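You operate a simulated robot arm through the tools that you are given. There is no shell and no other tool.

You are at the controls of a simulated robot arm. One attempt, no reset.

TASK
Lap the large and medium valve discs till each shows a green band.
Fine: one lap each, the large one first, on lanes that show the same wear; put both back on the plywood boards.

Only the result counts: the job must be done as asked and must still hold three seconds after the hand-in. Knocking over, shifting, dropping, spilling or breaking anything else fails it.

THE ROBOT
A 6-joint arm with a two-finger parallel gripper, fixed in place. Base frame: the origin is at the foot of the arm, x ahead of it, y to its left, z up. Lengths are in mm, angles in degrees, forces in N, time in s.
With the tool pointing down near the work surface it reaches from about 340 to 760 mm from the base axis. Its first joint turns from -66.0 to 66.0 degrees. Payload 2.45 kg.
Tool frame: the origin (TCP) lies between the finger pads and is the grasp point; the fingertips stand 24 mm ahead of it; z points along the fingers, y is the line along which they close. The gripper opens to 68 mm. The fingers are 17 mm wide and 10 mm thick; the gripper's body (40 by 70 mm) begins 41 mm behind the TCP.
Orientation is told as [roll, pitch, yaw] about the base's x, y, z axes, in that order, counted from this pose: with the fingers straight down and closing along the base's y, the tool's x points along the base's -x, its y along +y and its z along -z.

THE INTERFACE
- The arm moves only by the tool nudge_tool. Its argument "commands" is a list of rows, each an object of numbers (a shift or turn left out is 0, a gripper value left out holds the last): "x", "y", "z": the shift along the tool's x, y, z in mm; "ax", "ay", "az": the turn, a rotation vector about the tool's x, y, z in degrees. In form: [{"x": .., "y": .., "z": .., "ax": .., "ay": .., "az": ..}, ...]. A call has 1 to 20 rows; each row shifts and turns the commanded pose from where the row before left it, along the tool's axes as they then stand. "gripper" is the finger opening in mm, from 0 to 68, set as the call begins (left out, the last holds). Rows are played at 5 a second. More than 50 mm and 8.6 degrees between two rows, or a gripper value outside its range, and nothing of the call is played. A pose out of reach is approached as far as the arm can. The call stops where the force on the tool passes 40 N (or 10 N more than at its start, if that is more) or the arm is blocked; 0.2 s more then pass. Each finger travels about 108 mm/s and halts on what it meets, pressing with about 26 N; the grip force reading is that of the motor and also rises with nothing between the fingers. The clock runs only during rows and for 0.2 s after the last one: add rows that do not move to give the fingers time. It gives the time, the measured TCP pose, the force on the tool (base axes), the opening and the grip force at its end, in the units of the frame above (readings bear some noise), with the torque about the TCP (base axes, N m) and any sound that the robot's microphone picked up, and new pictures: "pictures" is both (left out), scene, wrist or none.
- Cameras (640 x 400 px; columns grow to the right, rows downward): "scene" is fixed at [174.7, 416.8, 1478.2]; the picture's right is [-0.69, -0.72, 0.00], its down [-0.32, 0.31, -0.89] and it looks along [0.65, -0.62, -0.45] (base axes); focal length 347 px, centre (320, 200). "wrist" rides on the gripper at [84, 11, -75] in the tool frame; the picture's right is [-0.13, 0.99, 0.00], its down [-0.60, -0.08, -0.79] and it looks along [-0.79, -0.10, 0.61] (tool axes); focal length 251 px, centre (320, 200). There is no depth. A picture from a camera that has moved, and an enlarged one, comes with that camera's place and axes in the base frame and with its lens.
- inspect(camera, box): a new picture of the part [left, top, right, bottom] of that camera's present view, enlarged. No time passes.
- job_done(): hands the job in; it is judged then, once.

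Nothing tells you positions but the pictures and the camera data. Unless the task says otherwise, let go and move clear before handing in.

The tools are called as name(argument=value, ...) on one line, values as JSON. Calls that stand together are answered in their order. nudge_tool: Moves the arm, as the interface text tells. Its arguments: {"type":"object","properties":{"commands":{"type":"array"},"gripper":{"type":"number"},"pictures":{"type":"string","enum":["both","scene","wrist","none"]}},"required":["commands"]} The other tools are called the same way: inspect (camera, box) takes an enlarged picture of a part of a camera's view; job_done () hands the job in.

At the start:

```text
time_s: 0.0
position: [453.4, -64.3, 1259.6]
tool_rot: [0.1, 0.0, 0.0]
ft_force: [-0.4, -0.6, 0.8]
ft_torque: [-0.02, -0.01, 0.02]
gripper_width: 68.3
finger_force: 0.1
```

scene: 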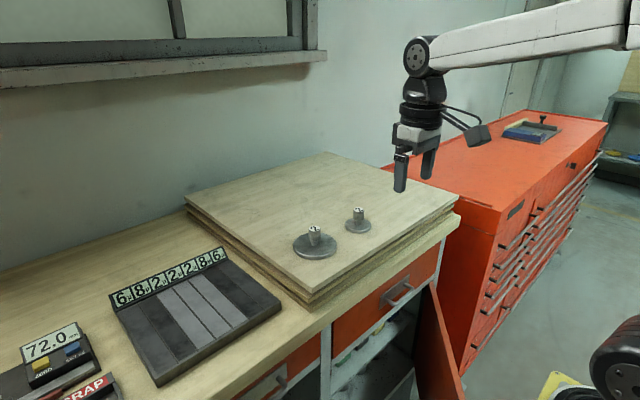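
wrist: 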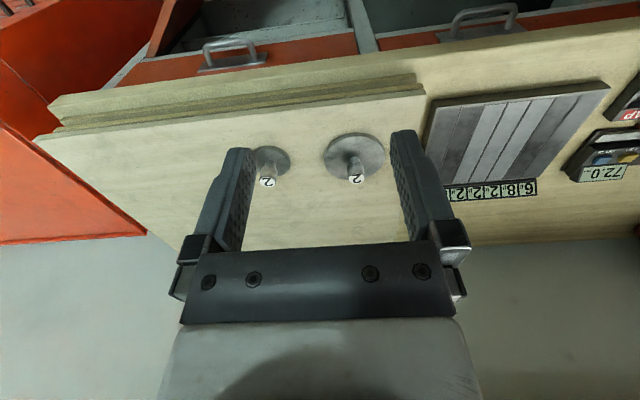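

I see two discs with stems standing on the plywood boards, a lapping plate with numbered lanes, and a gauge reading 72.0 beside a "SCRAP" sign. I'll look closer before I move anything.

inspect(camera="scene", box=[100, 230, 290, 390])

inspect(camera="scene", box=[270, 190, 400, 270])

inspect(camera="scene", box=[0, 300, 160, 400])

inspect(camera="wrist", box=[400, 60, 640, 210])

inspect(camera="wrist", box=[220, 110, 420, 235])

```text
2.50 times, centred on (195, 310) of scene
camera zoom: at [174.7, 416.8, 1478.2], right [-0.69, -0.72, 0.0], down [-0.32, 0.31, -0.89], along [0.65, -0.62, -0.45], focal length 867 px, centre (632, -75)
```

zoom: 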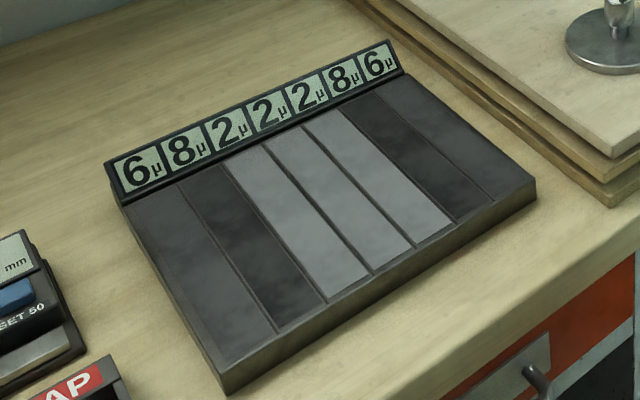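

```text
4.92 times, centred on (335, 230) of scene
camera zoom: at [174.7, 416.8, 1478.2], right [-0.69, -0.72, 0.0], down [-0.32, 0.31, -0.89], along [0.65, -0.62, -0.45], focal length 1707 px, centre (246, 52)
```

zoom: 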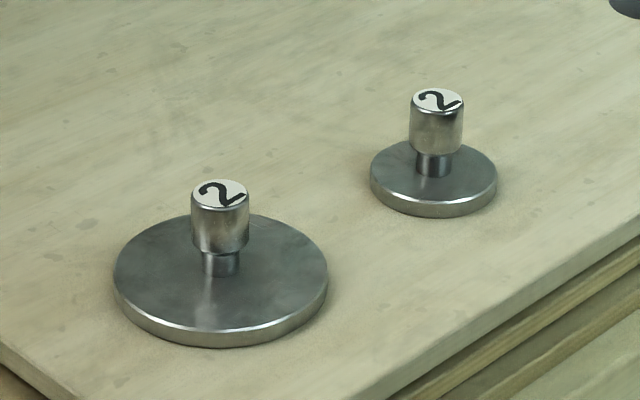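

```text
4.00 times, centred on (80, 350) of scene
camera zoom: at [174.7, 416.8, 1478.2], right [-0.69, -0.72, 0.0], down [-0.32, 0.31, -0.89], along [0.65, -0.62, -0.45], focal length 1387 px, centre (1280, -400)
```

zoom: 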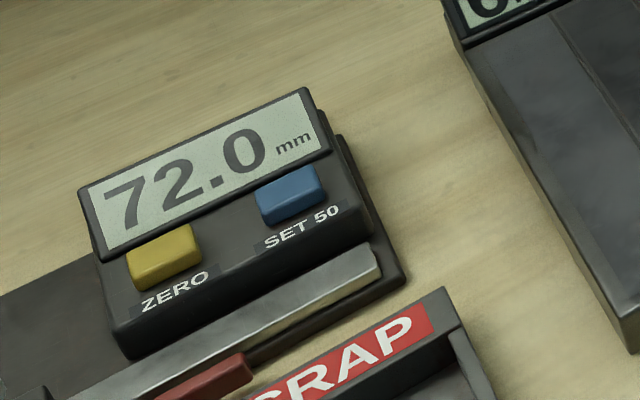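

```text
2.67 times, centred on (520, 135) of wrist
camera zoom: at [370.5, -54.3, 1335.4], right [0.13, 0.99, 0.0], down [0.6, -0.08, 0.79], along [0.79, -0.1, -0.61], focal length 670 px, centre (-213, 373)
```

zoom: 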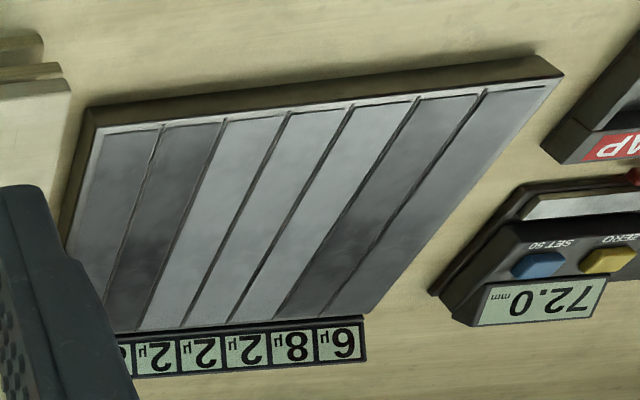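

```text
3.20 times, centred on (320, 172) of wrist
camera zoom: at [370.5, -54.3, 1335.4], right [0.13, 0.99, 0.0], down [0.6, -0.08, 0.79], along [0.79, -0.1, -0.61], focal length 805 px, centre (320, 288)
```

zoom: 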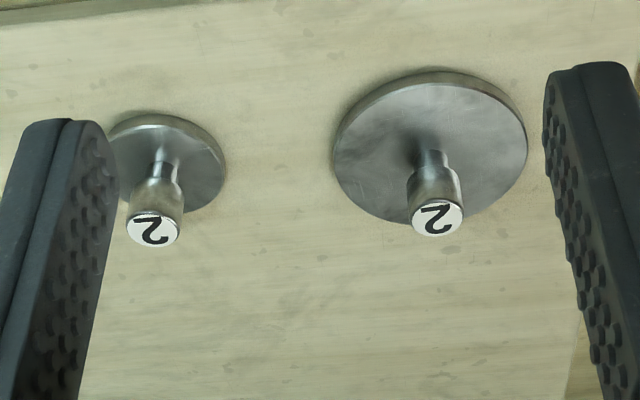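

The knobs are about 1070 mm high. The plate lies at roughly x 620–820, y 100–350, top about 976. I'll check the remaining fixtures and details before moving.

inspect(camera="scene", box=[480, 90, 620, 180])

inspect(camera="scene", box=[520, 300, 640, 400])

inspect(camera="scene", box=[0, 320, 130, 400])

inspect(camera="scene", box=[105, 240, 235, 320])

inspect(camera="scene", box=[180, 140, 470, 320])

inspect(camera="scene", box=[380, 20, 640, 200])

```text
4.44 times, centred on (550, 135) of scene
camera zoom: at [174.7, 416.8, 1478.2], right [-0.69, -0.72, 0.0], down [-0.32, 0.31, -0.89], along [0.65, -0.62, -0.45], focal length 1541 px, centre (-702, 489)
```

zoom: 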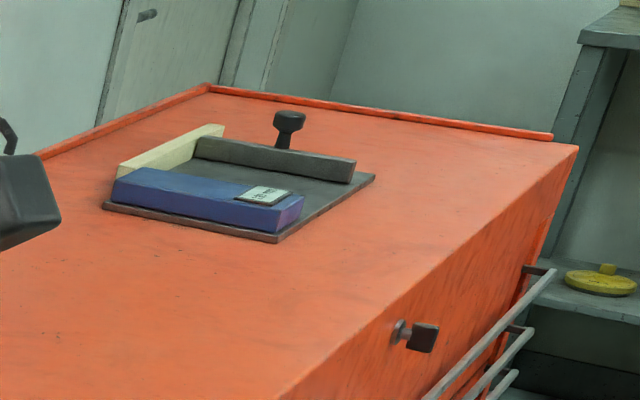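

```text
4.00 times, centred on (580, 350) of scene
camera zoom: at [174.7, 416.8, 1478.2], right [-0.69, -0.72, 0.0], down [-0.32, 0.31, -0.89], along [0.65, -0.62, -0.45], focal length 1387 px, centre (-720, -400)
```

zoom: 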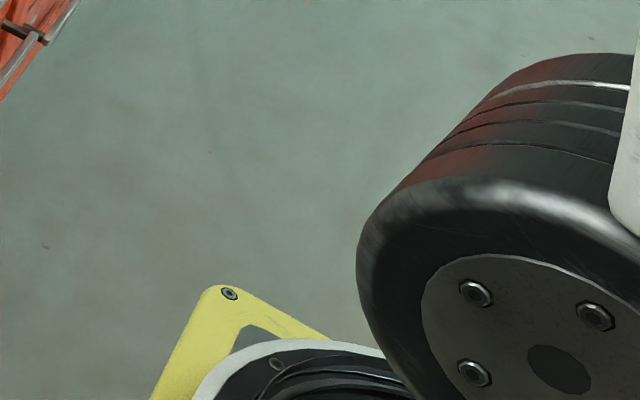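

```text
4.92 times, centred on (65, 360) of scene
camera zoom: at [174.7, 416.8, 1478.2], right [-0.69, -0.72, 0.0], down [-0.32, 0.31, -0.89], along [0.65, -0.62, -0.45], focal length 1707 px, centre (1575, -588)
```

zoom: 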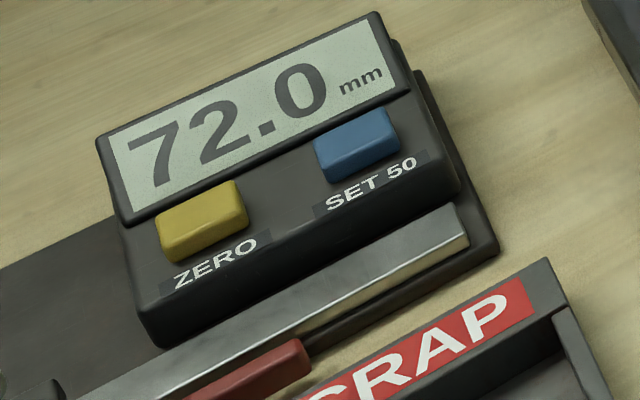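

```text
4.92 times, centred on (170, 280) of scene
camera zoom: at [174.7, 416.8, 1478.2], right [-0.69, -0.72, 0.0], down [-0.32, 0.31, -0.89], along [0.65, -0.62, -0.45], focal length 1707 px, centre (1058, -194)
```

zoom: 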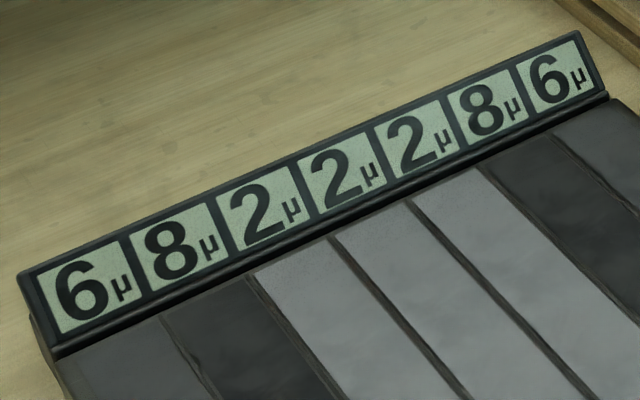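

```text
2.21 times, centred on (325, 230) of scene
camera zoom: at [174.7, 416.8, 1478.2], right [-0.69, -0.72, 0.0], down [-0.32, 0.31, -0.89], along [0.65, -0.62, -0.45], focal length 765 px, centre (309, 134)
```

zoom: 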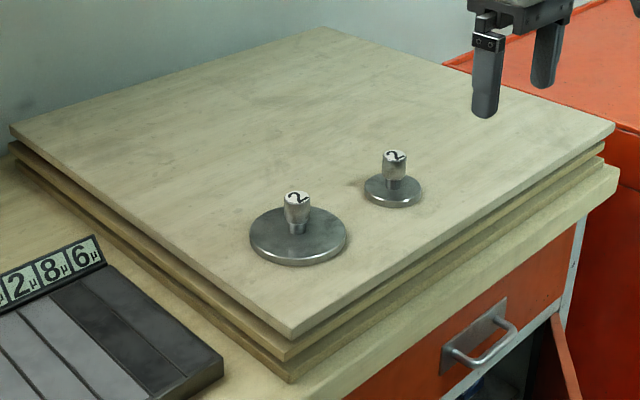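

```text
2.22 times, centred on (510, 110) of scene
camera zoom: at [174.7, 416.8, 1478.2], right [-0.69, -0.72, 0.0], down [-0.32, 0.31, -0.89], along [0.65, -0.62, -0.45], focal length 771 px, centre (-102, 400)
```

zoom: 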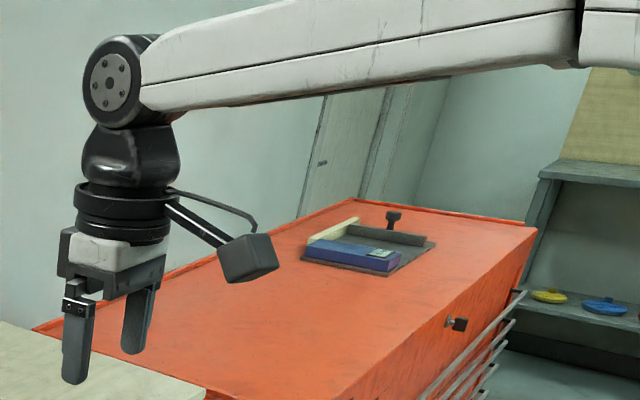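

The large disc's knob is near (665, -35, 1072) and the lapping plate's top is near z 976. The large disc looks about as wide as three lanes, so it should fit the three middle 2µ lanes. I'll hover above the large disc for a better fix.

nudge_tool(commands=[{"x": -40, "y": 6, "z": 14}, {"x": -40, "y": 6, "z": 14}, {"x": -40, "y": 6, "z": 14}, {"x": -40, "y": 6, "z": 14}, {"x": -30, "y": 6, "z": 14}, {}], gripper=68)

```text
time_s: 1.4
position: [643.5, -33.9, 1191.9]
tool_rot: [0.0, -0.1, 0.0]
ft_force: [-0.6, 0.0, 0.3]
ft_torque: [0.01, -0.02, -0.02]
gripper_width: 67.9
finger_force: 0.2
camera wrist: at [560.0, -24.1, 1265.9], right [0.13, 0.99, 0.0], down [0.6, -0.08, 0.79], along [0.79, -0.1, -0.61], focal length 251 px, centre (320, 200)
```

scene: 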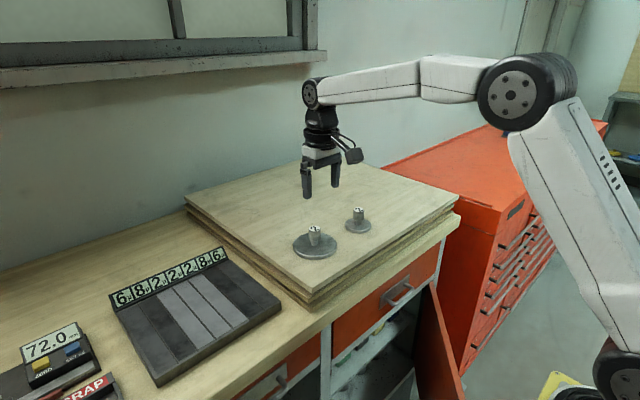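
wrist: 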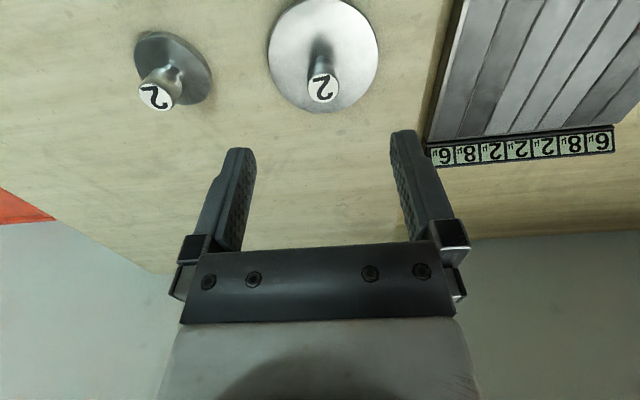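

inspect(camera="wrist", box=[240, 0, 400, 120])

inspect(camera="wrist", box=[420, 0, 640, 165])

inspect(camera="wrist", box=[120, 20, 240, 120])

```text
3.33 times, centred on (320, 60) of wrist
camera zoom: at [560.0, -24.1, 1265.9], right [0.13, 0.99, 0.0], down [0.6, -0.08, 0.79], along [0.79, -0.1, -0.61], focal length 838 px, centre (320, 667)
```

zoom: 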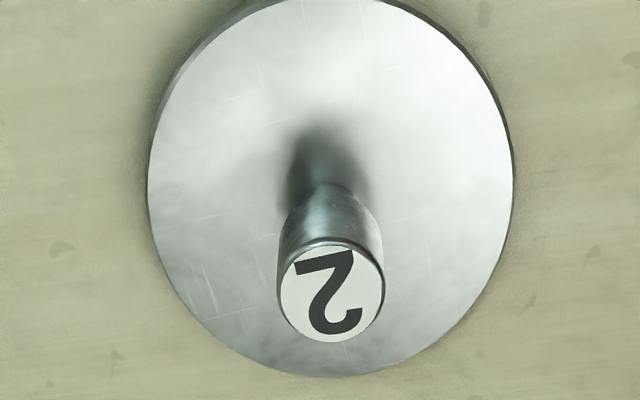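

```text
2.42 times, centred on (530, 82) of wrist
camera zoom: at [560.0, -24.1, 1265.9], right [0.13, 0.99, 0.0], down [0.6, -0.08, 0.79], along [0.79, -0.1, -0.61], focal length 610 px, centre (-189, 485)
```

zoom: 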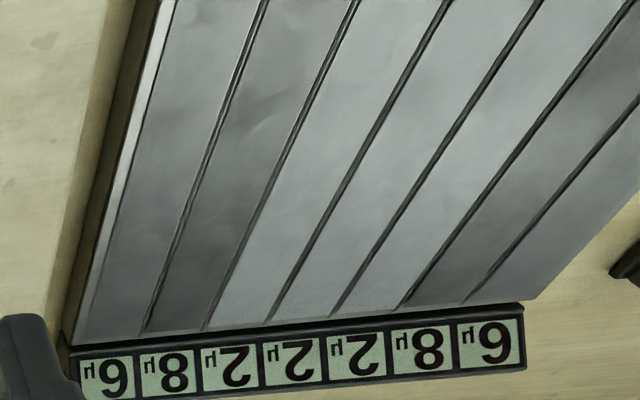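

```text
4.00 times, centred on (180, 70) of wrist
camera zoom: at [560.0, -24.1, 1265.9], right [0.13, 0.99, 0.0], down [0.6, -0.08, 0.79], along [0.79, -0.1, -0.61], focal length 1006 px, centre (880, 720)
```

zoom: 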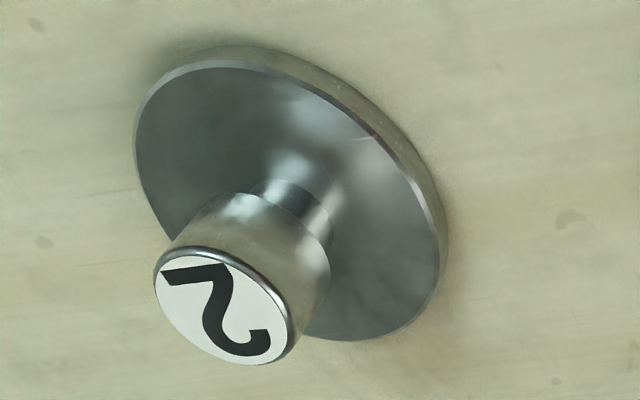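

The large disc is about 100 mm across with a 25 mm knob at about (665, -35), so three 35 mm lanes will just hold it. The three 2µ lanes span about y 175–279. I'll go lower over the knob to check the alignment.

nudge_tool(commands=[{"x": -10.6, "y": -0.3, "z": 30}, {"x": -10.6, "y": -0.2, "z": 30}, {"z": 20}, {}])

inspect(camera="wrist", box=[200, 0, 460, 200])

inspect(camera="scene", box=[260, 160, 380, 270])

```text
time_s: 2.4
position: [664.5, -36.7, 1110.0]
tool_rot: [0.0, 0.1, 0.1]
ft_force: [0.1, -0.1, -0.4]
ft_torque: [0.02, 0.0, 0.0]
gripper_width: 67.9
finger_force: 0.0
camera wrist: at [581.8, -24.6, 1185.3], right [0.13, 0.99, 0.0], down [0.6, -0.08, 0.79], along [0.79, -0.1, -0.61], focal length 251 px, centre (320, 200)
```

scene: 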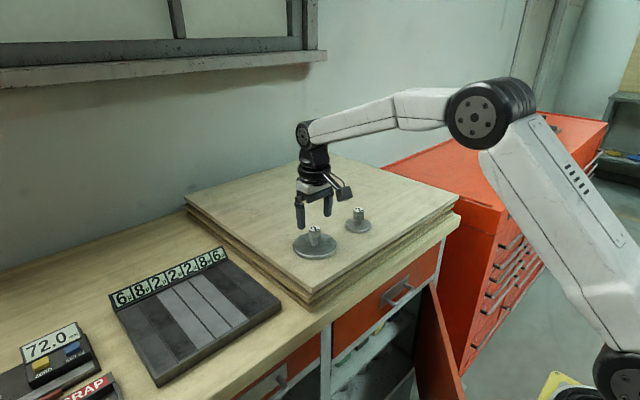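
wrist: 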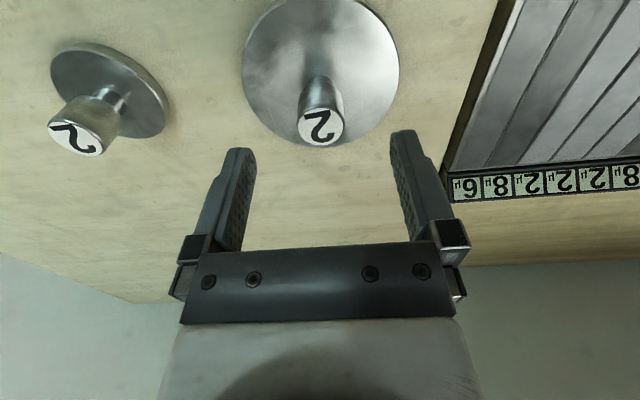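

```text
2.00 times, centred on (330, 100) of wrist
camera zoom: at [581.8, -24.6, 1185.3], right [0.13, 0.99, 0.0], down [0.6, -0.08, 0.79], along [0.79, -0.1, -0.61], focal length 503 px, centre (300, 400)
```

zoom: 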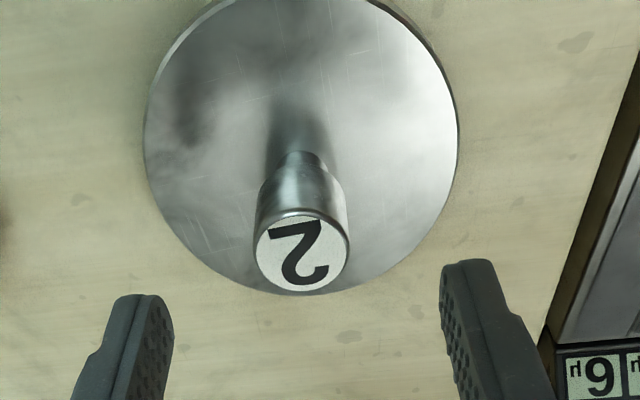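

```text
3.64 times, centred on (320, 215) of scene
camera zoom: at [174.7, 416.8, 1478.2], right [-0.69, -0.72, 0.0], down [-0.32, 0.31, -0.89], along [0.65, -0.62, -0.45], focal length 1261 px, centre (320, 146)
```

zoom: 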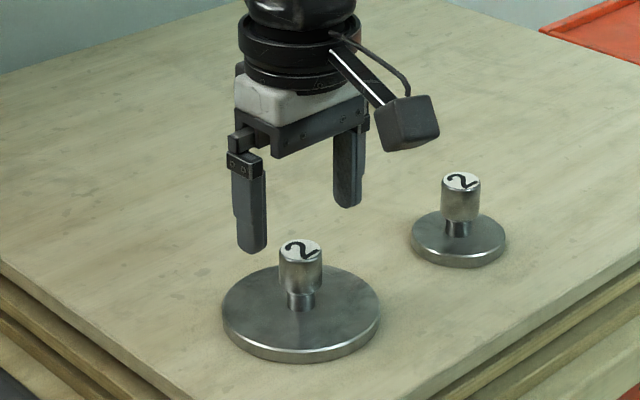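

The knob sits within about 1 mm of the gripper axis and about 38 mm below the TCP. I'll go down around it, stop short of the disc plate, and look again before closing.

nudge_tool(commands=[{"x": 0.5, "y": 0.5, "z": 16}, {"z": 16}, {"z": 10}, {"z": 4}, {}])

inspect(camera="wrist", box=[200, 60, 460, 220])

inspect(camera="scene", box=[260, 180, 380, 270])

```text
time_s: 3.6
position: [664.0, -34.7, 1065.2]
tool_rot: [0.0, 0.0, 0.1]
ft_force: [0.9, -0.1, 0.1]
ft_torque: [0.02, 0.03, 0.04]
gripper_width: 68.0
finger_force: 0.1
camera wrist: at [581.2, -24.2, 1139.2], right [0.13, 0.99, 0.0], down [0.6, -0.08, 0.79], along [0.79, -0.1, -0.61], focal length 251 px, centre (320, 200)
```

scene: 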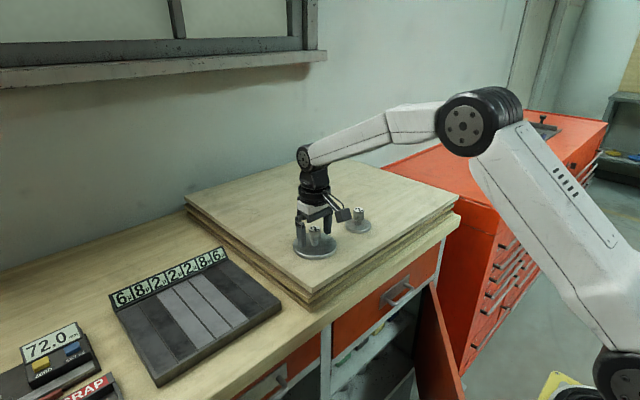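
wrist: 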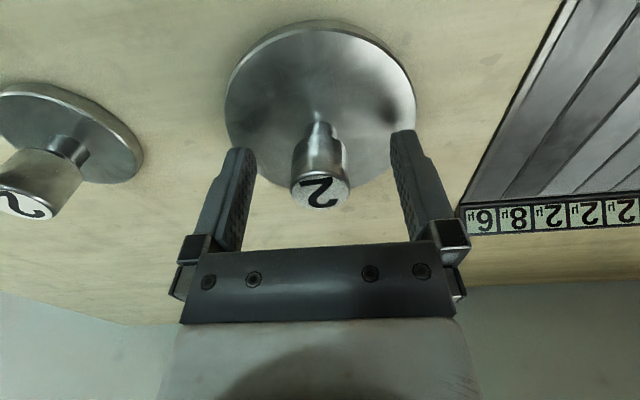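

```text
2.46 times, centred on (330, 140) of wrist
camera zoom: at [581.2, -24.2, 1139.2], right [0.13, 0.99, 0.0], down [0.6, -0.08, 0.79], along [0.79, -0.1, -0.61], focal length 619 px, centre (295, 348)
```

zoom: 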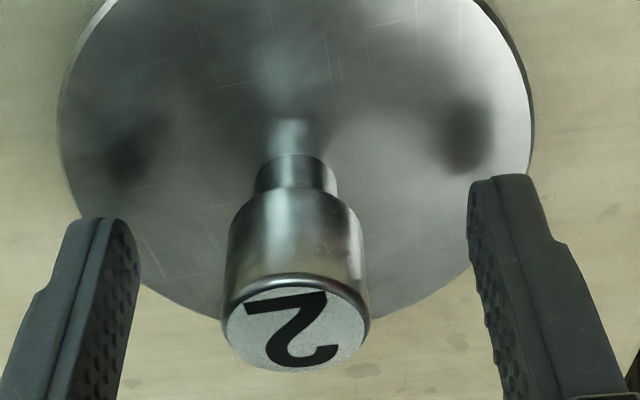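

```text
4.44 times, centred on (320, 225) of scene
camera zoom: at [174.7, 416.8, 1478.2], right [-0.69, -0.72, 0.0], down [-0.32, 0.31, -0.89], along [0.65, -0.62, -0.45], focal length 1541 px, centre (320, 89)
```

zoom: 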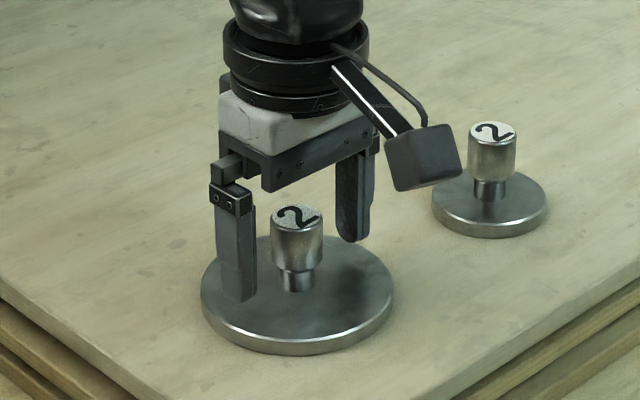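

The fingers straddle the knob and are centred. I'll go 4 mm lower and close on it.

nudge_tool(commands=[{"x": -0.5, "y": 0.3, "z": 4}, {}], pictures="none")

nudge_tool(commands=[{}, {}, {}, {}], gripper=15)

inspect(camera="wrist", box=[200, 60, 460, 220])

inspect(camera="scene", box=[260, 180, 380, 270])

```text
time_s: 4.2
position: [664.8, -35.4, 1061.6]
tool_rot: [0.0, -0.1, 0.0]
ft_force: [0.1, 0.2, -0.3]
ft_torque: [0.0, 0.01, -0.03]
gripper_width: 67.9
finger_force: 0.1
```

```text
time_s: 5.2
position: [665.1, -34.4, 1060.4]
tool_rot: [0.0, 0.0, 0.0]
ft_force: [0.7, -1.4, 0.0]
ft_torque: [0.15, -0.02, -0.05]
gripper_width: 26.6
finger_force: 25.7
camera wrist: at [581.8, -24.1, 1135.6], right [0.13, 0.99, 0.0], down [0.6, -0.08, 0.79], along [0.79, -0.1, -0.61], focal length 251 px, centre (320, 200)
```

scene: 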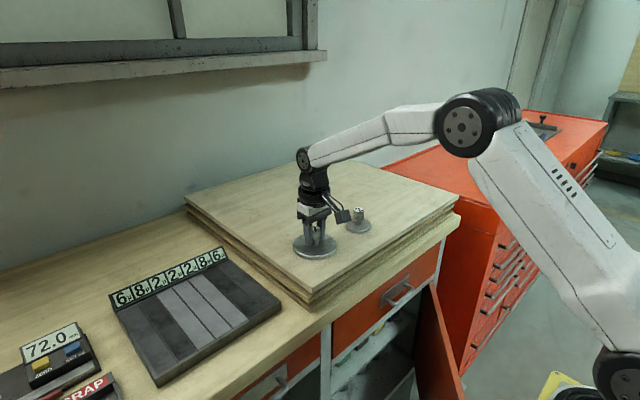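
wrist: 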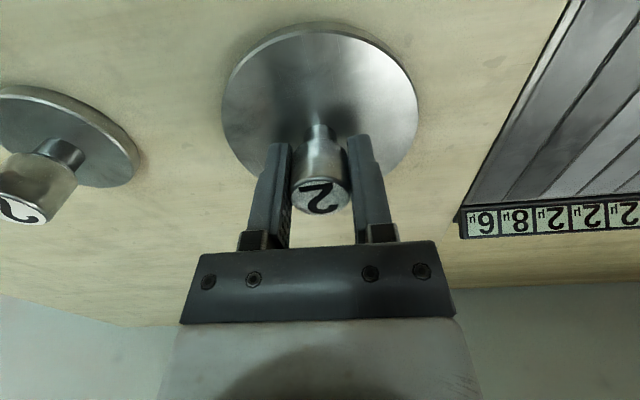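

```text
2.46 times, centred on (330, 140) of wrist
camera zoom: at [581.8, -24.1, 1135.6], right [0.13, 0.99, 0.0], down [0.6, -0.08, 0.79], along [0.79, -0.1, -0.61], focal length 619 px, centre (295, 348)
```

zoom: 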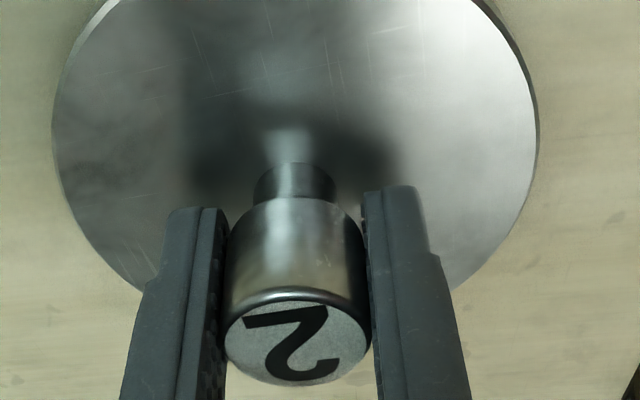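

```text
4.44 times, centred on (320, 225) of scene
camera zoom: at [174.7, 416.8, 1478.2], right [-0.69, -0.72, 0.0], down [-0.32, 0.31, -0.89], along [0.65, -0.62, -0.45], focal length 1541 px, centre (320, 89)
```

zoom: 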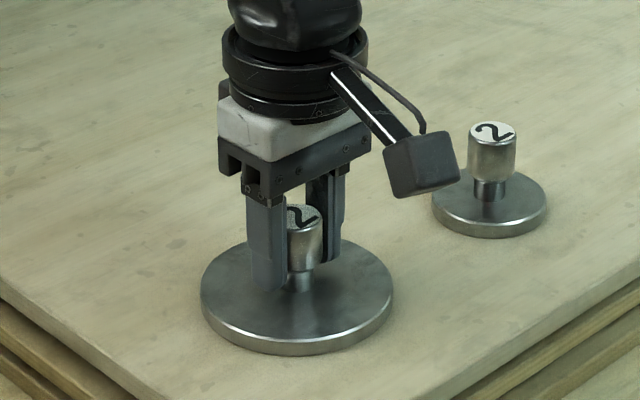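

The grip is firm at 26.6 mm. I'll lift gently and read the weight.

nudge_tool(commands=[{"z": -2}, {"z": -4}, {"z": -8}, {"z": -10}, {"z": -12}, {}])

inspect(camera="scene", box=[260, 160, 380, 270])

inspect(camera="wrist", box=[200, 20, 460, 220])

```text
time_s: 6.6
position: [664.0, -34.2, 1097.2]
tool_rot: [0.0, 0.2, 0.0]
ft_force: [-0.8, 0.0, -6.3]
ft_torque: [-0.05, 0.01, 0.0]
gripper_width: 26.7
finger_force: 26.2
camera wrist: at [581.9, -23.9, 1171.7], right [0.13, 0.99, 0.0], down [0.6, -0.08, 0.79], along [0.79, -0.1, -0.61], focal length 251 px, centre (320, 200)
```

scene: 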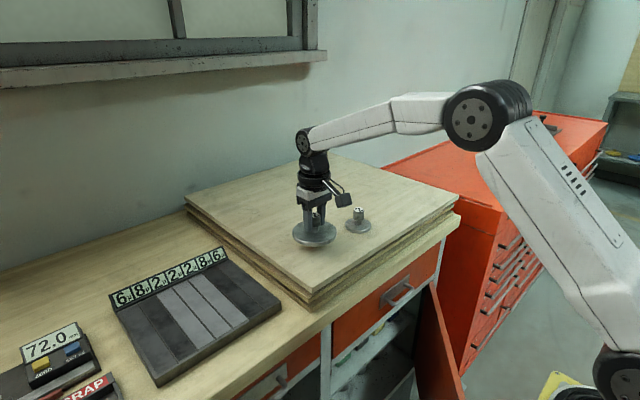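
wrist: 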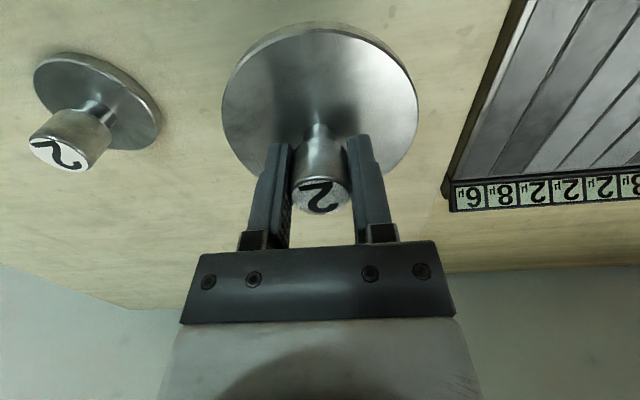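

```text
3.64 times, centred on (320, 215) of scene
camera zoom: at [174.8, 416.8, 1478.2], right [-0.69, -0.72, 0.0], down [-0.32, 0.31, -0.89], along [0.65, -0.62, -0.45], focal length 1261 px, centre (320, 146)
```

zoom: 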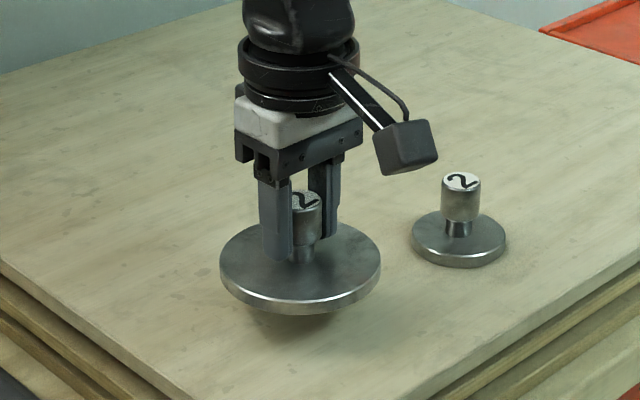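

```text
2.00 times, centred on (330, 120) of wrist
camera zoom: at [581.9, -23.9, 1171.7], right [0.13, 0.99, 0.0], down [0.6, -0.08, 0.79], along [0.79, -0.1, -0.61], focal length 503 px, centre (300, 360)
```

zoom: 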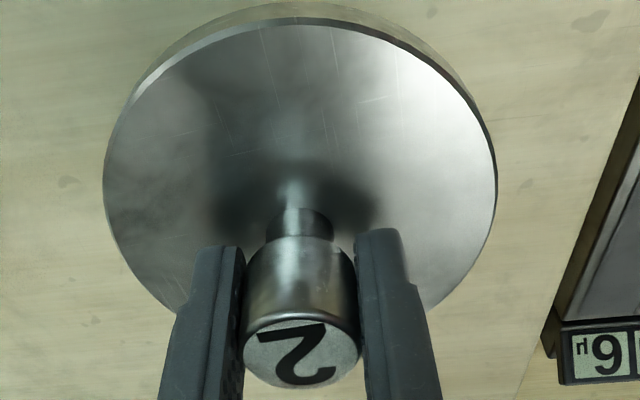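

The disc is up, weighs about 6.3 N and hangs level. I'll carry it above the boards and over to the middle 2µ lanes, staying high.

nudge_tool(commands=[{"y": 10}, {"x": -2, "y": 20}, {"x": -3, "y": 30}, {"x": -3, "y": 30}, {"x": -3, "y": 30}, {"x": -3, "y": 30}, {"x": -3, "y": 30}, {"x": -3, "y": 30}, {"x": -3, "y": 25}, {"x": -2, "y": 16}, {"y": 10}, {}, {}])

inspect(camera="scene", box=[100, 190, 300, 390])

inspect(camera="wrist", box=[160, 0, 560, 250])

```text
time_s: 9.4
position: [689.9, 227.1, 1095.6]
tool_rot: [0.1, 0.0, 0.0]
ft_force: [0.3, 0.4, -7.2]
ft_torque: [0.02, 0.0, -0.01]
gripper_width: 26.7
finger_force: 26.0
camera wrist: at [607.1, 237.6, 1171.3], right [0.13, 0.99, 0.0], down [0.6, -0.08, 0.79], along [0.79, -0.1, -0.61], focal length 251 px, centre (320, 200)
```

scene: 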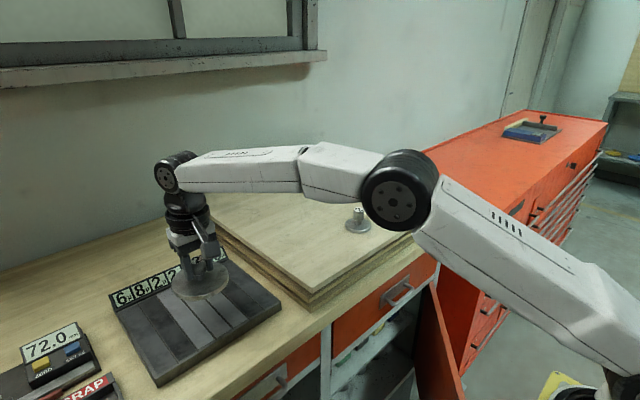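
wrist: 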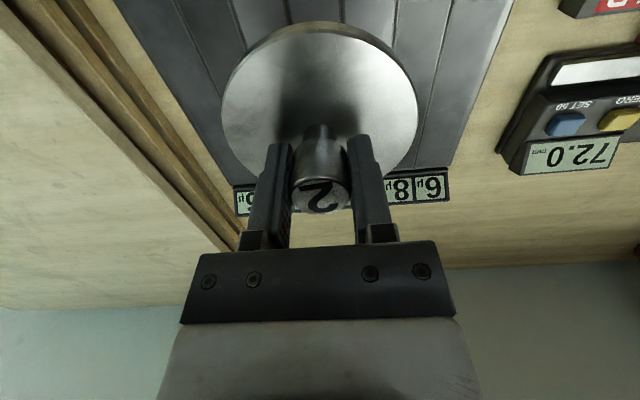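

```text
2.00 times, centred on (200, 290) of scene
camera zoom: at [174.8, 416.9, 1478.1], right [-0.69, -0.72, 0.0], down [-0.32, 0.31, -0.89], along [0.65, -0.62, -0.45], focal length 694 px, centre (560, 20)
```

zoom: 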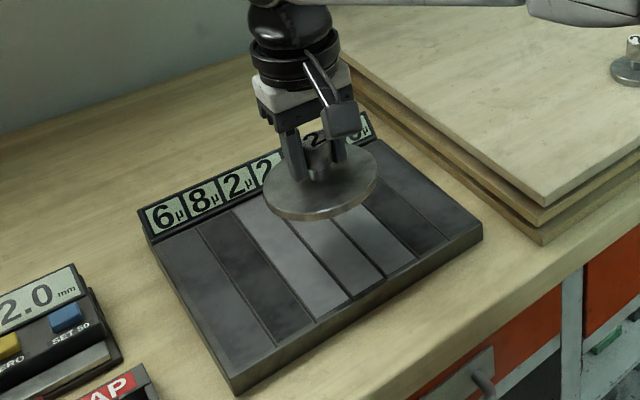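

```text
1.60 times, centred on (360, 125) of wrist
camera zoom: at [607.1, 237.6, 1171.3], right [0.13, 0.99, 0.0], down [0.6, -0.08, 0.79], along [0.79, -0.1, -0.61], focal length 402 px, centre (256, 320)
```

zoom: 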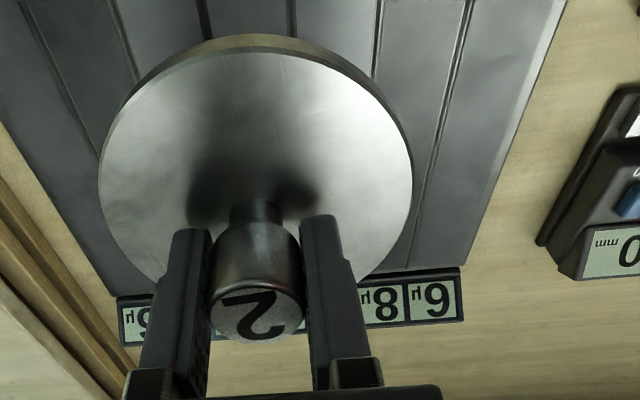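

The disc hangs over the three middle 2µ lanes, and its y matches their centre (about 227). I'll lower it close to the plate near the front edge and check the clearance.

nudge_tool(commands=[{"x": 3, "z": 15}, {"x": 4, "z": 20}, {"x": 4, "z": 20}, {"x": 2, "z": 13}, {}, {}])

inspect(camera="scene", box=[100, 220, 300, 390])

inspect(camera="wrist", box=[160, 0, 480, 200])

```text
time_s: 10.8
position: [676.8, 226.3, 1028.6]
tool_rot: [0.0, -0.1, -0.1]
ft_force: [0.3, -0.2, -6.4]
ft_torque: [0.0, 0.02, -0.01]
gripper_width: 26.6
finger_force: 26.1
camera wrist: at [594.1, 237.4, 1102.9], right [0.13, 0.99, 0.0], down [0.6, -0.08, 0.79], along [0.79, -0.1, -0.61], focal length 251 px, centre (320, 200)
```

scene: 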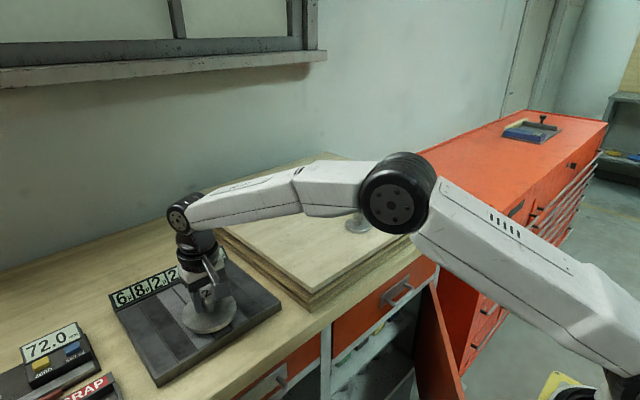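
wrist: 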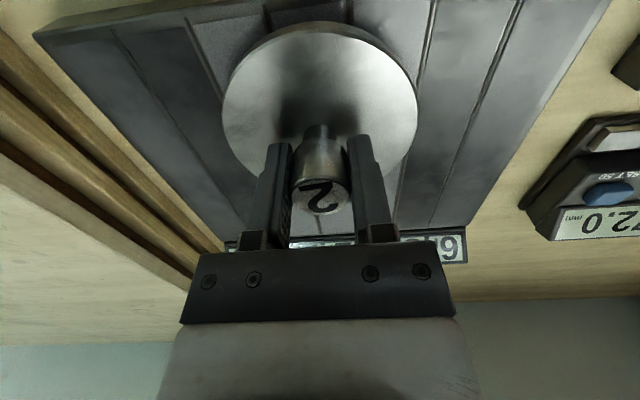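

```text
2.35 times, centred on (200, 305) of scene
camera zoom: at [174.8, 416.9, 1478.1], right [-0.69, -0.72, 0.0], down [-0.32, 0.31, -0.89], along [0.65, -0.62, -0.45], focal length 816 px, centre (602, -47)
```

zoom: 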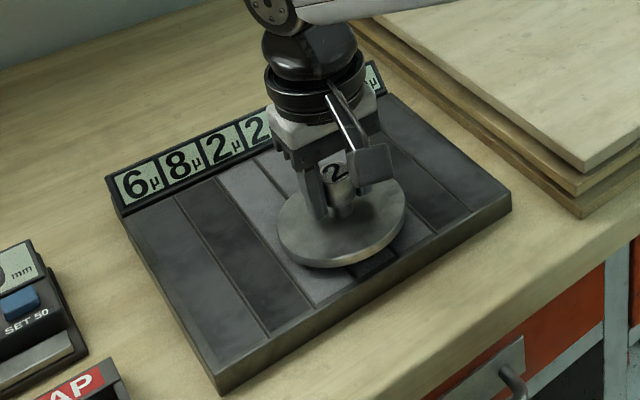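

```text
2.00 times, centred on (320, 100) of wrist
camera zoom: at [594.1, 237.4, 1102.9], right [0.13, 0.99, 0.0], down [0.6, -0.08, 0.79], along [0.79, -0.1, -0.61], focal length 503 px, centre (320, 400)
```

zoom: 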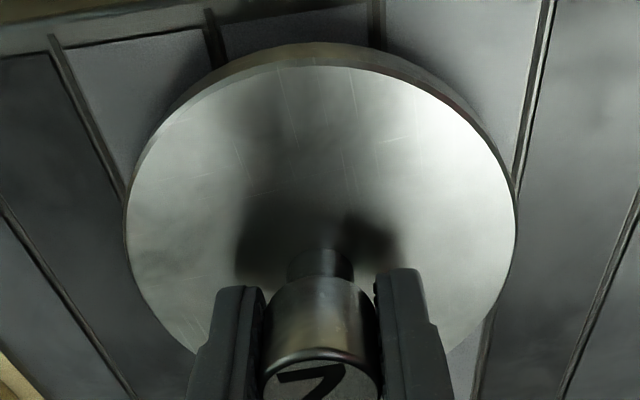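

The disc is about 15 mm above the plate and just inside the lanes. The lane centre looks about 0.8 mm further in +y, so I'll correct that, then lower in small steps while watching the force.

nudge_tool(commands=[{"x": -2, "y": 0.8, "z": 3}, {"z": 3}, {"z": 2}, {}], pictures="none")

inspect(camera="scene", box=[140, 250, 270, 350])

inspect(camera="wrist", box=[190, 0, 450, 160])

```text
time_s: 11.8
position: [679.3, 227.5, 1019.4]
tool_rot: [0.0, 0.0, 0.1]
ft_force: [0.5, -0.3, -6.0]
ft_torque: [-0.02, -0.02, -0.01]
gripper_width: 26.7
finger_force: 26.6
```

```text
4.00 times, centred on (205, 300) of scene
camera zoom: at [174.8, 416.9, 1478.1], right [-0.69, -0.72, 0.0], down [-0.32, 0.31, -0.89], along [0.65, -0.62, -0.45], focal length 1387 px, centre (780, -200)
```

zoom: 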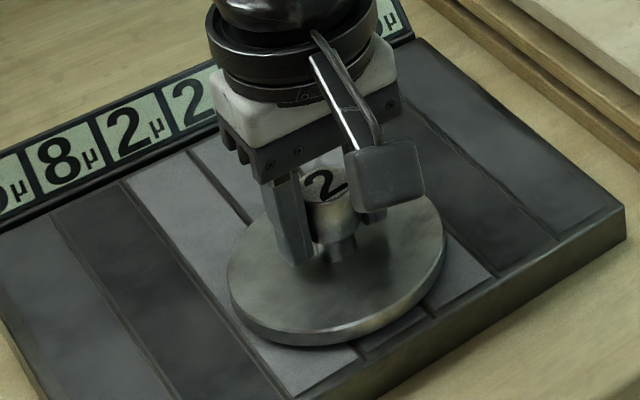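

```text
2.46 times, centred on (320, 80) of wrist
camera zoom: at [596.0, 237.8, 1094.9], right [0.13, 0.99, 0.0], down [0.6, -0.08, 0.79], along [0.79, -0.1, -0.61], focal length 619 px, centre (320, 495)
```

zoom: 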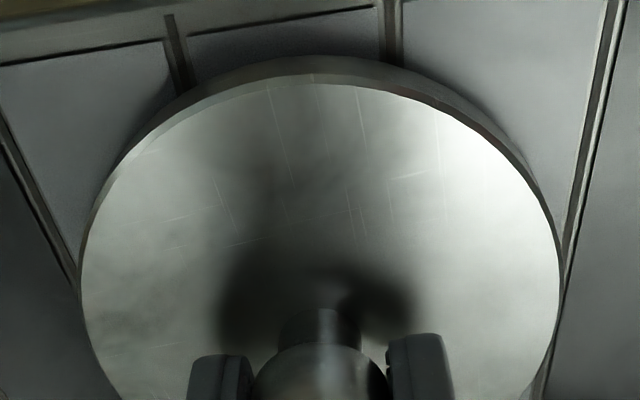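

The disc now looks centred between the lane 2/3 and 5/6 grooves. I'll ease it down to contact.

nudge_tool(commands=[{"z": 1.5}, {"z": 1}, {"z": 1}, {}], pictures="none")

```text
time_s: 12.8
position: [678.7, 227.9, 1016.3]
tool_rot: [0.0, 0.0, 0.0]
ft_force: [-0.4, 0.4, -6.9]
ft_torque: [-0.01, 0.0, -0.05]
gripper_width: 26.4
finger_force: 26.0
```

nudge_tool(commands=[{"z": 1}, {"z": 1}, {}], pictures="none")

```text
time_s: 13.6
position: [679.5, 228.8, 1015.7]
tool_rot: [0.1, 0.0, 0.0]
ft_force: [-1.6, -0.8, -1.0]
ft_torque: [-0.05, 0.31, 0.04]
gripper_width: 26.6
finger_force: 26.2
```

The plate has taken most of the weight, so contact is made at TCP z of about 1015. I'll press slightly more and check the readings.

nudge_tool(commands=[{"z": 0.7}, {}])

inspect(camera="scene", box=[100, 230, 270, 350])

inspect(camera="wrist", box=[190, 0, 450, 160])

```text
time_s: 14.2
position: [679.6, 227.9, 1016.5]
tool_rot: [0.0, -0.1, 0.0]
ft_force: [-2.6, -0.8, 6.3]
ft_torque: [-0.07, 0.67, -0.08]
gripper_width: 26.7
finger_force: 25.8
camera wrist: at [595.9, 238.0, 1090.2], right [0.13, 0.99, 0.0], down [0.6, -0.08, 0.79], along [0.79, -0.1, -0.61], focal length 251 px, centre (320, 200)
```

scene: 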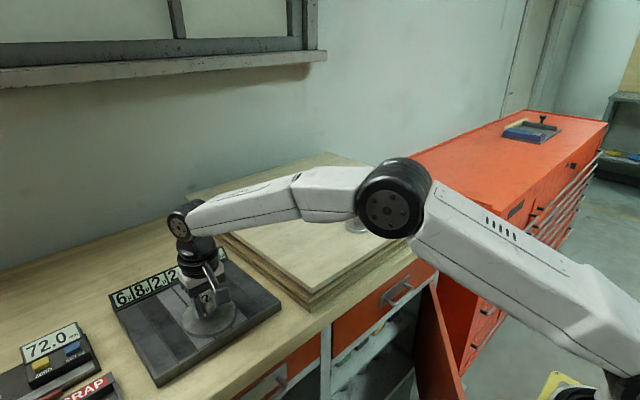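
wrist: 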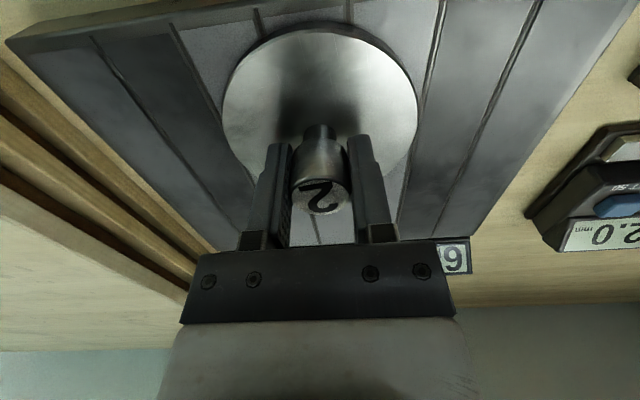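

```text
3.33 times, centred on (185, 290) of scene
camera zoom: at [174.5, 416.7, 1478.2], right [-0.69, -0.72, 0.0], down [-0.32, 0.31, -0.89], along [0.65, -0.62, -0.45], focal length 1156 px, centre (770, -100)
```

zoom: 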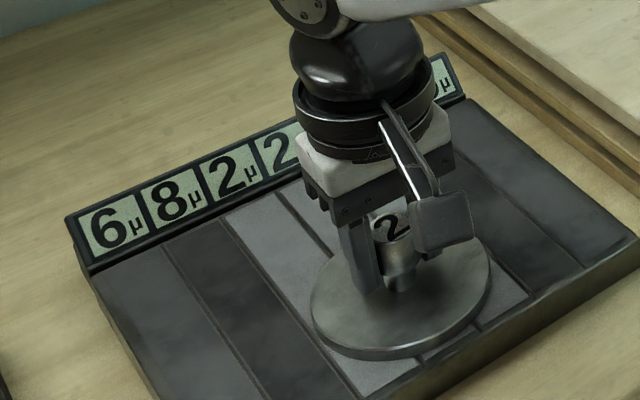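

```text
2.46 times, centred on (320, 80) of wrist
camera zoom: at [595.9, 238.0, 1090.2], right [0.13, 0.99, 0.0], down [0.6, -0.08, 0.79], along [0.79, -0.1, -0.61], focal length 619 px, centre (320, 495)
```

zoom: 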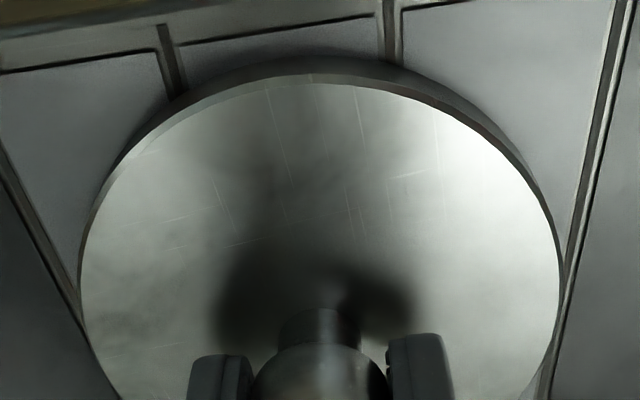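

The disc touches with about 13 N on the plate, but the torque about y shows the edge nearest the robot is bearing. I'll tilt slightly about y to seat it flat.

nudge_tool(commands=[{"ay": 0.3}, {}, {}], pictures="none")

```text
time_s: 15.0
position: [678.2, 226.7, 1015.4]
tool_rot: [0.1, 0.1, 0.0]
ft_force: [-0.4, -1.6, 9.9]
ft_torque: [-0.08, -0.62, -0.06]
gripper_width: 26.7
finger_force: 26.3
```

nudge_tool(commands=[{"ay": -0.15}, {}], pictures="none")

```text
time_s: 15.6
position: [678.1, 229.1, 1015.3]
tool_rot: [0.1, -0.1, 0.1]
ft_force: [4.9, 1.5, 12.6]
ft_torque: [0.03, 0.47, -0.13]
gripper_width: 26.3
finger_force: 26.2
```

nudge_tool(commands=[{}, {}], pictures="none")

```text
time_s: 16.2
position: [678.4, 227.1, 1015.6]
tool_rot: [0.0, 0.0, -0.1]
ft_force: [6.1, 2.9, 14.8]
ft_torque: [0.04, 0.27, -0.1]
gripper_width: 26.4
finger_force: 25.1
```

Pressing force is slowly rising, so I'll start sliding outward along the lanes in small steps and keep an eye on it.

nudge_tool(commands=[{"x": -4}, {"x": -4}, {"x": -4}, {"x": -4}])

inspect(camera="scene", box=[100, 230, 270, 350])

inspect(camera="wrist", box=[190, 0, 450, 160])

```text
time_s: 17.2
position: [692.6, 226.5, 1012.4]
tool_rot: [-0.1, 0.4, -0.1]
ft_force: [-3.0, 0.4, 0.5]
ft_torque: [0.0, 0.14, 0.0]
gripper_width: 26.6
finger_force: 25.8
camera wrist: at [611.3, 237.4, 1088.3], right [0.13, 0.99, 0.0], down [0.61, -0.08, 0.79], along [0.78, -0.1, -0.61], focal length 251 px, centre (320, 200)
```

scene: 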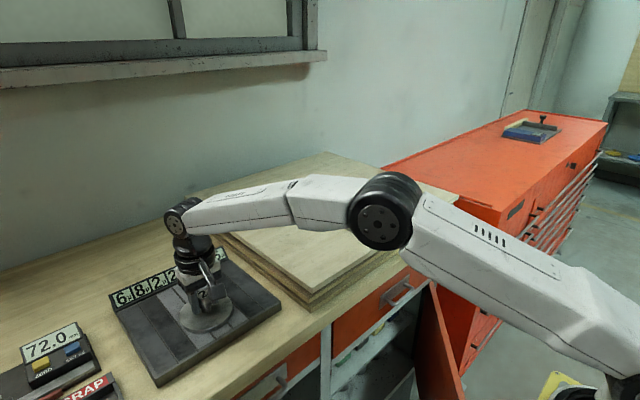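
wrist: 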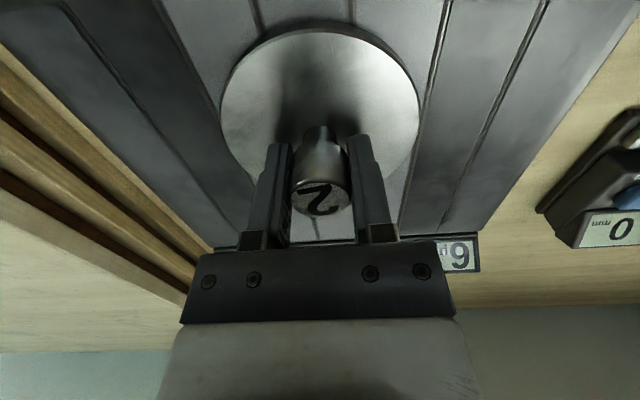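

```text
3.33 times, centred on (185, 290) of scene
camera zoom: at [174.6, 416.8, 1478.2], right [-0.69, -0.72, 0.0], down [-0.32, 0.31, -0.89], along [0.65, -0.62, -0.45], focal length 1156 px, centre (770, -100)
```

zoom: 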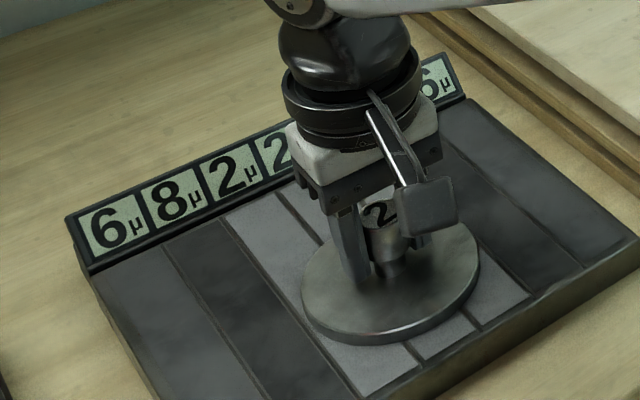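

```text
2.46 times, centred on (320, 80) of wrist
camera zoom: at [611.3, 237.4, 1088.3], right [0.13, 0.99, 0.0], down [0.61, -0.08, 0.79], along [0.78, -0.1, -0.61], focal length 619 px, centre (320, 495)
```

zoom: 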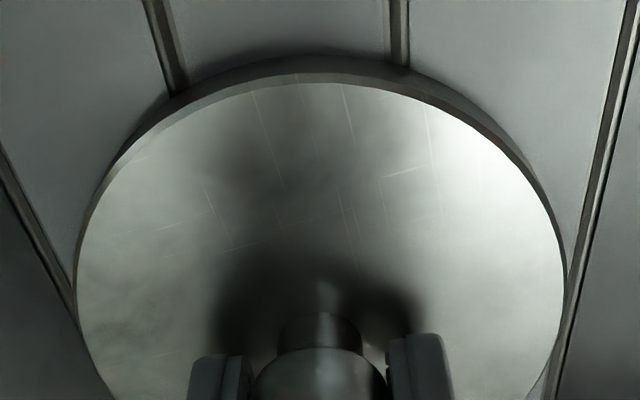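

nudge_tool(commands=[{}, {}, {}], pictures="none")

```text
time_s: 18.0
position: [694.1, 226.8, 1013.7]
tool_rot: [0.0, 0.2, 0.0]
ft_force: [-0.6, 0.9, -6.5]
ft_torque: [-0.04, -0.03, -0.02]
gripper_width: 26.6
finger_force: 26.0
```

The disc now hangs free at the same height. What I touched before was the raised front rim of the plate, and the lanes sit lower. I'll undo the tilt and lower onto the lanes here, at x of about 695.

nudge_tool(commands=[{"x": -3, "ay": -0.15}, {"z": 1}, {}], pictures="none")

inspect(camera="wrist", box=[190, 0, 450, 160])

inspect(camera="scene", box=[150, 270, 250, 340])

```text
time_s: 18.8
position: [696.5, 226.7, 1014.1]
tool_rot: [0.0, 0.0, 0.0]
ft_force: [0.1, 0.4, -6.4]
ft_torque: [0.0, 0.05, 0.01]
gripper_width: 26.6
finger_force: 25.9
```

```text
2.46 times, centred on (320, 80) of wrist
camera zoom: at [614.7, 237.5, 1088.2], right [0.13, 0.99, 0.0], down [0.6, -0.08, 0.79], along [0.79, -0.1, -0.61], focal length 619 px, centre (320, 495)
```

zoom: 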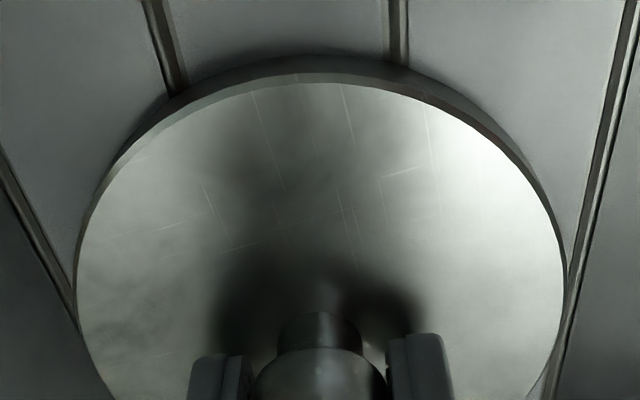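

```text
5.71 times, centred on (200, 305) of scene
camera zoom: at [174.8, 416.9, 1478.1], right [-0.69, -0.72, 0.0], down [-0.32, 0.31, -0.89], along [0.65, -0.62, -0.45], focal length 1982 px, centre (1006, -400)
```

zoom: 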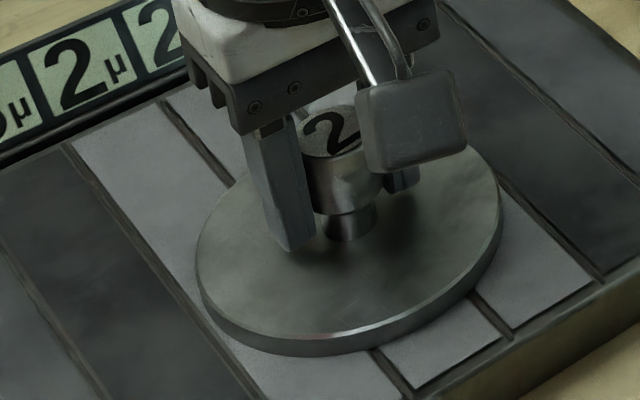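

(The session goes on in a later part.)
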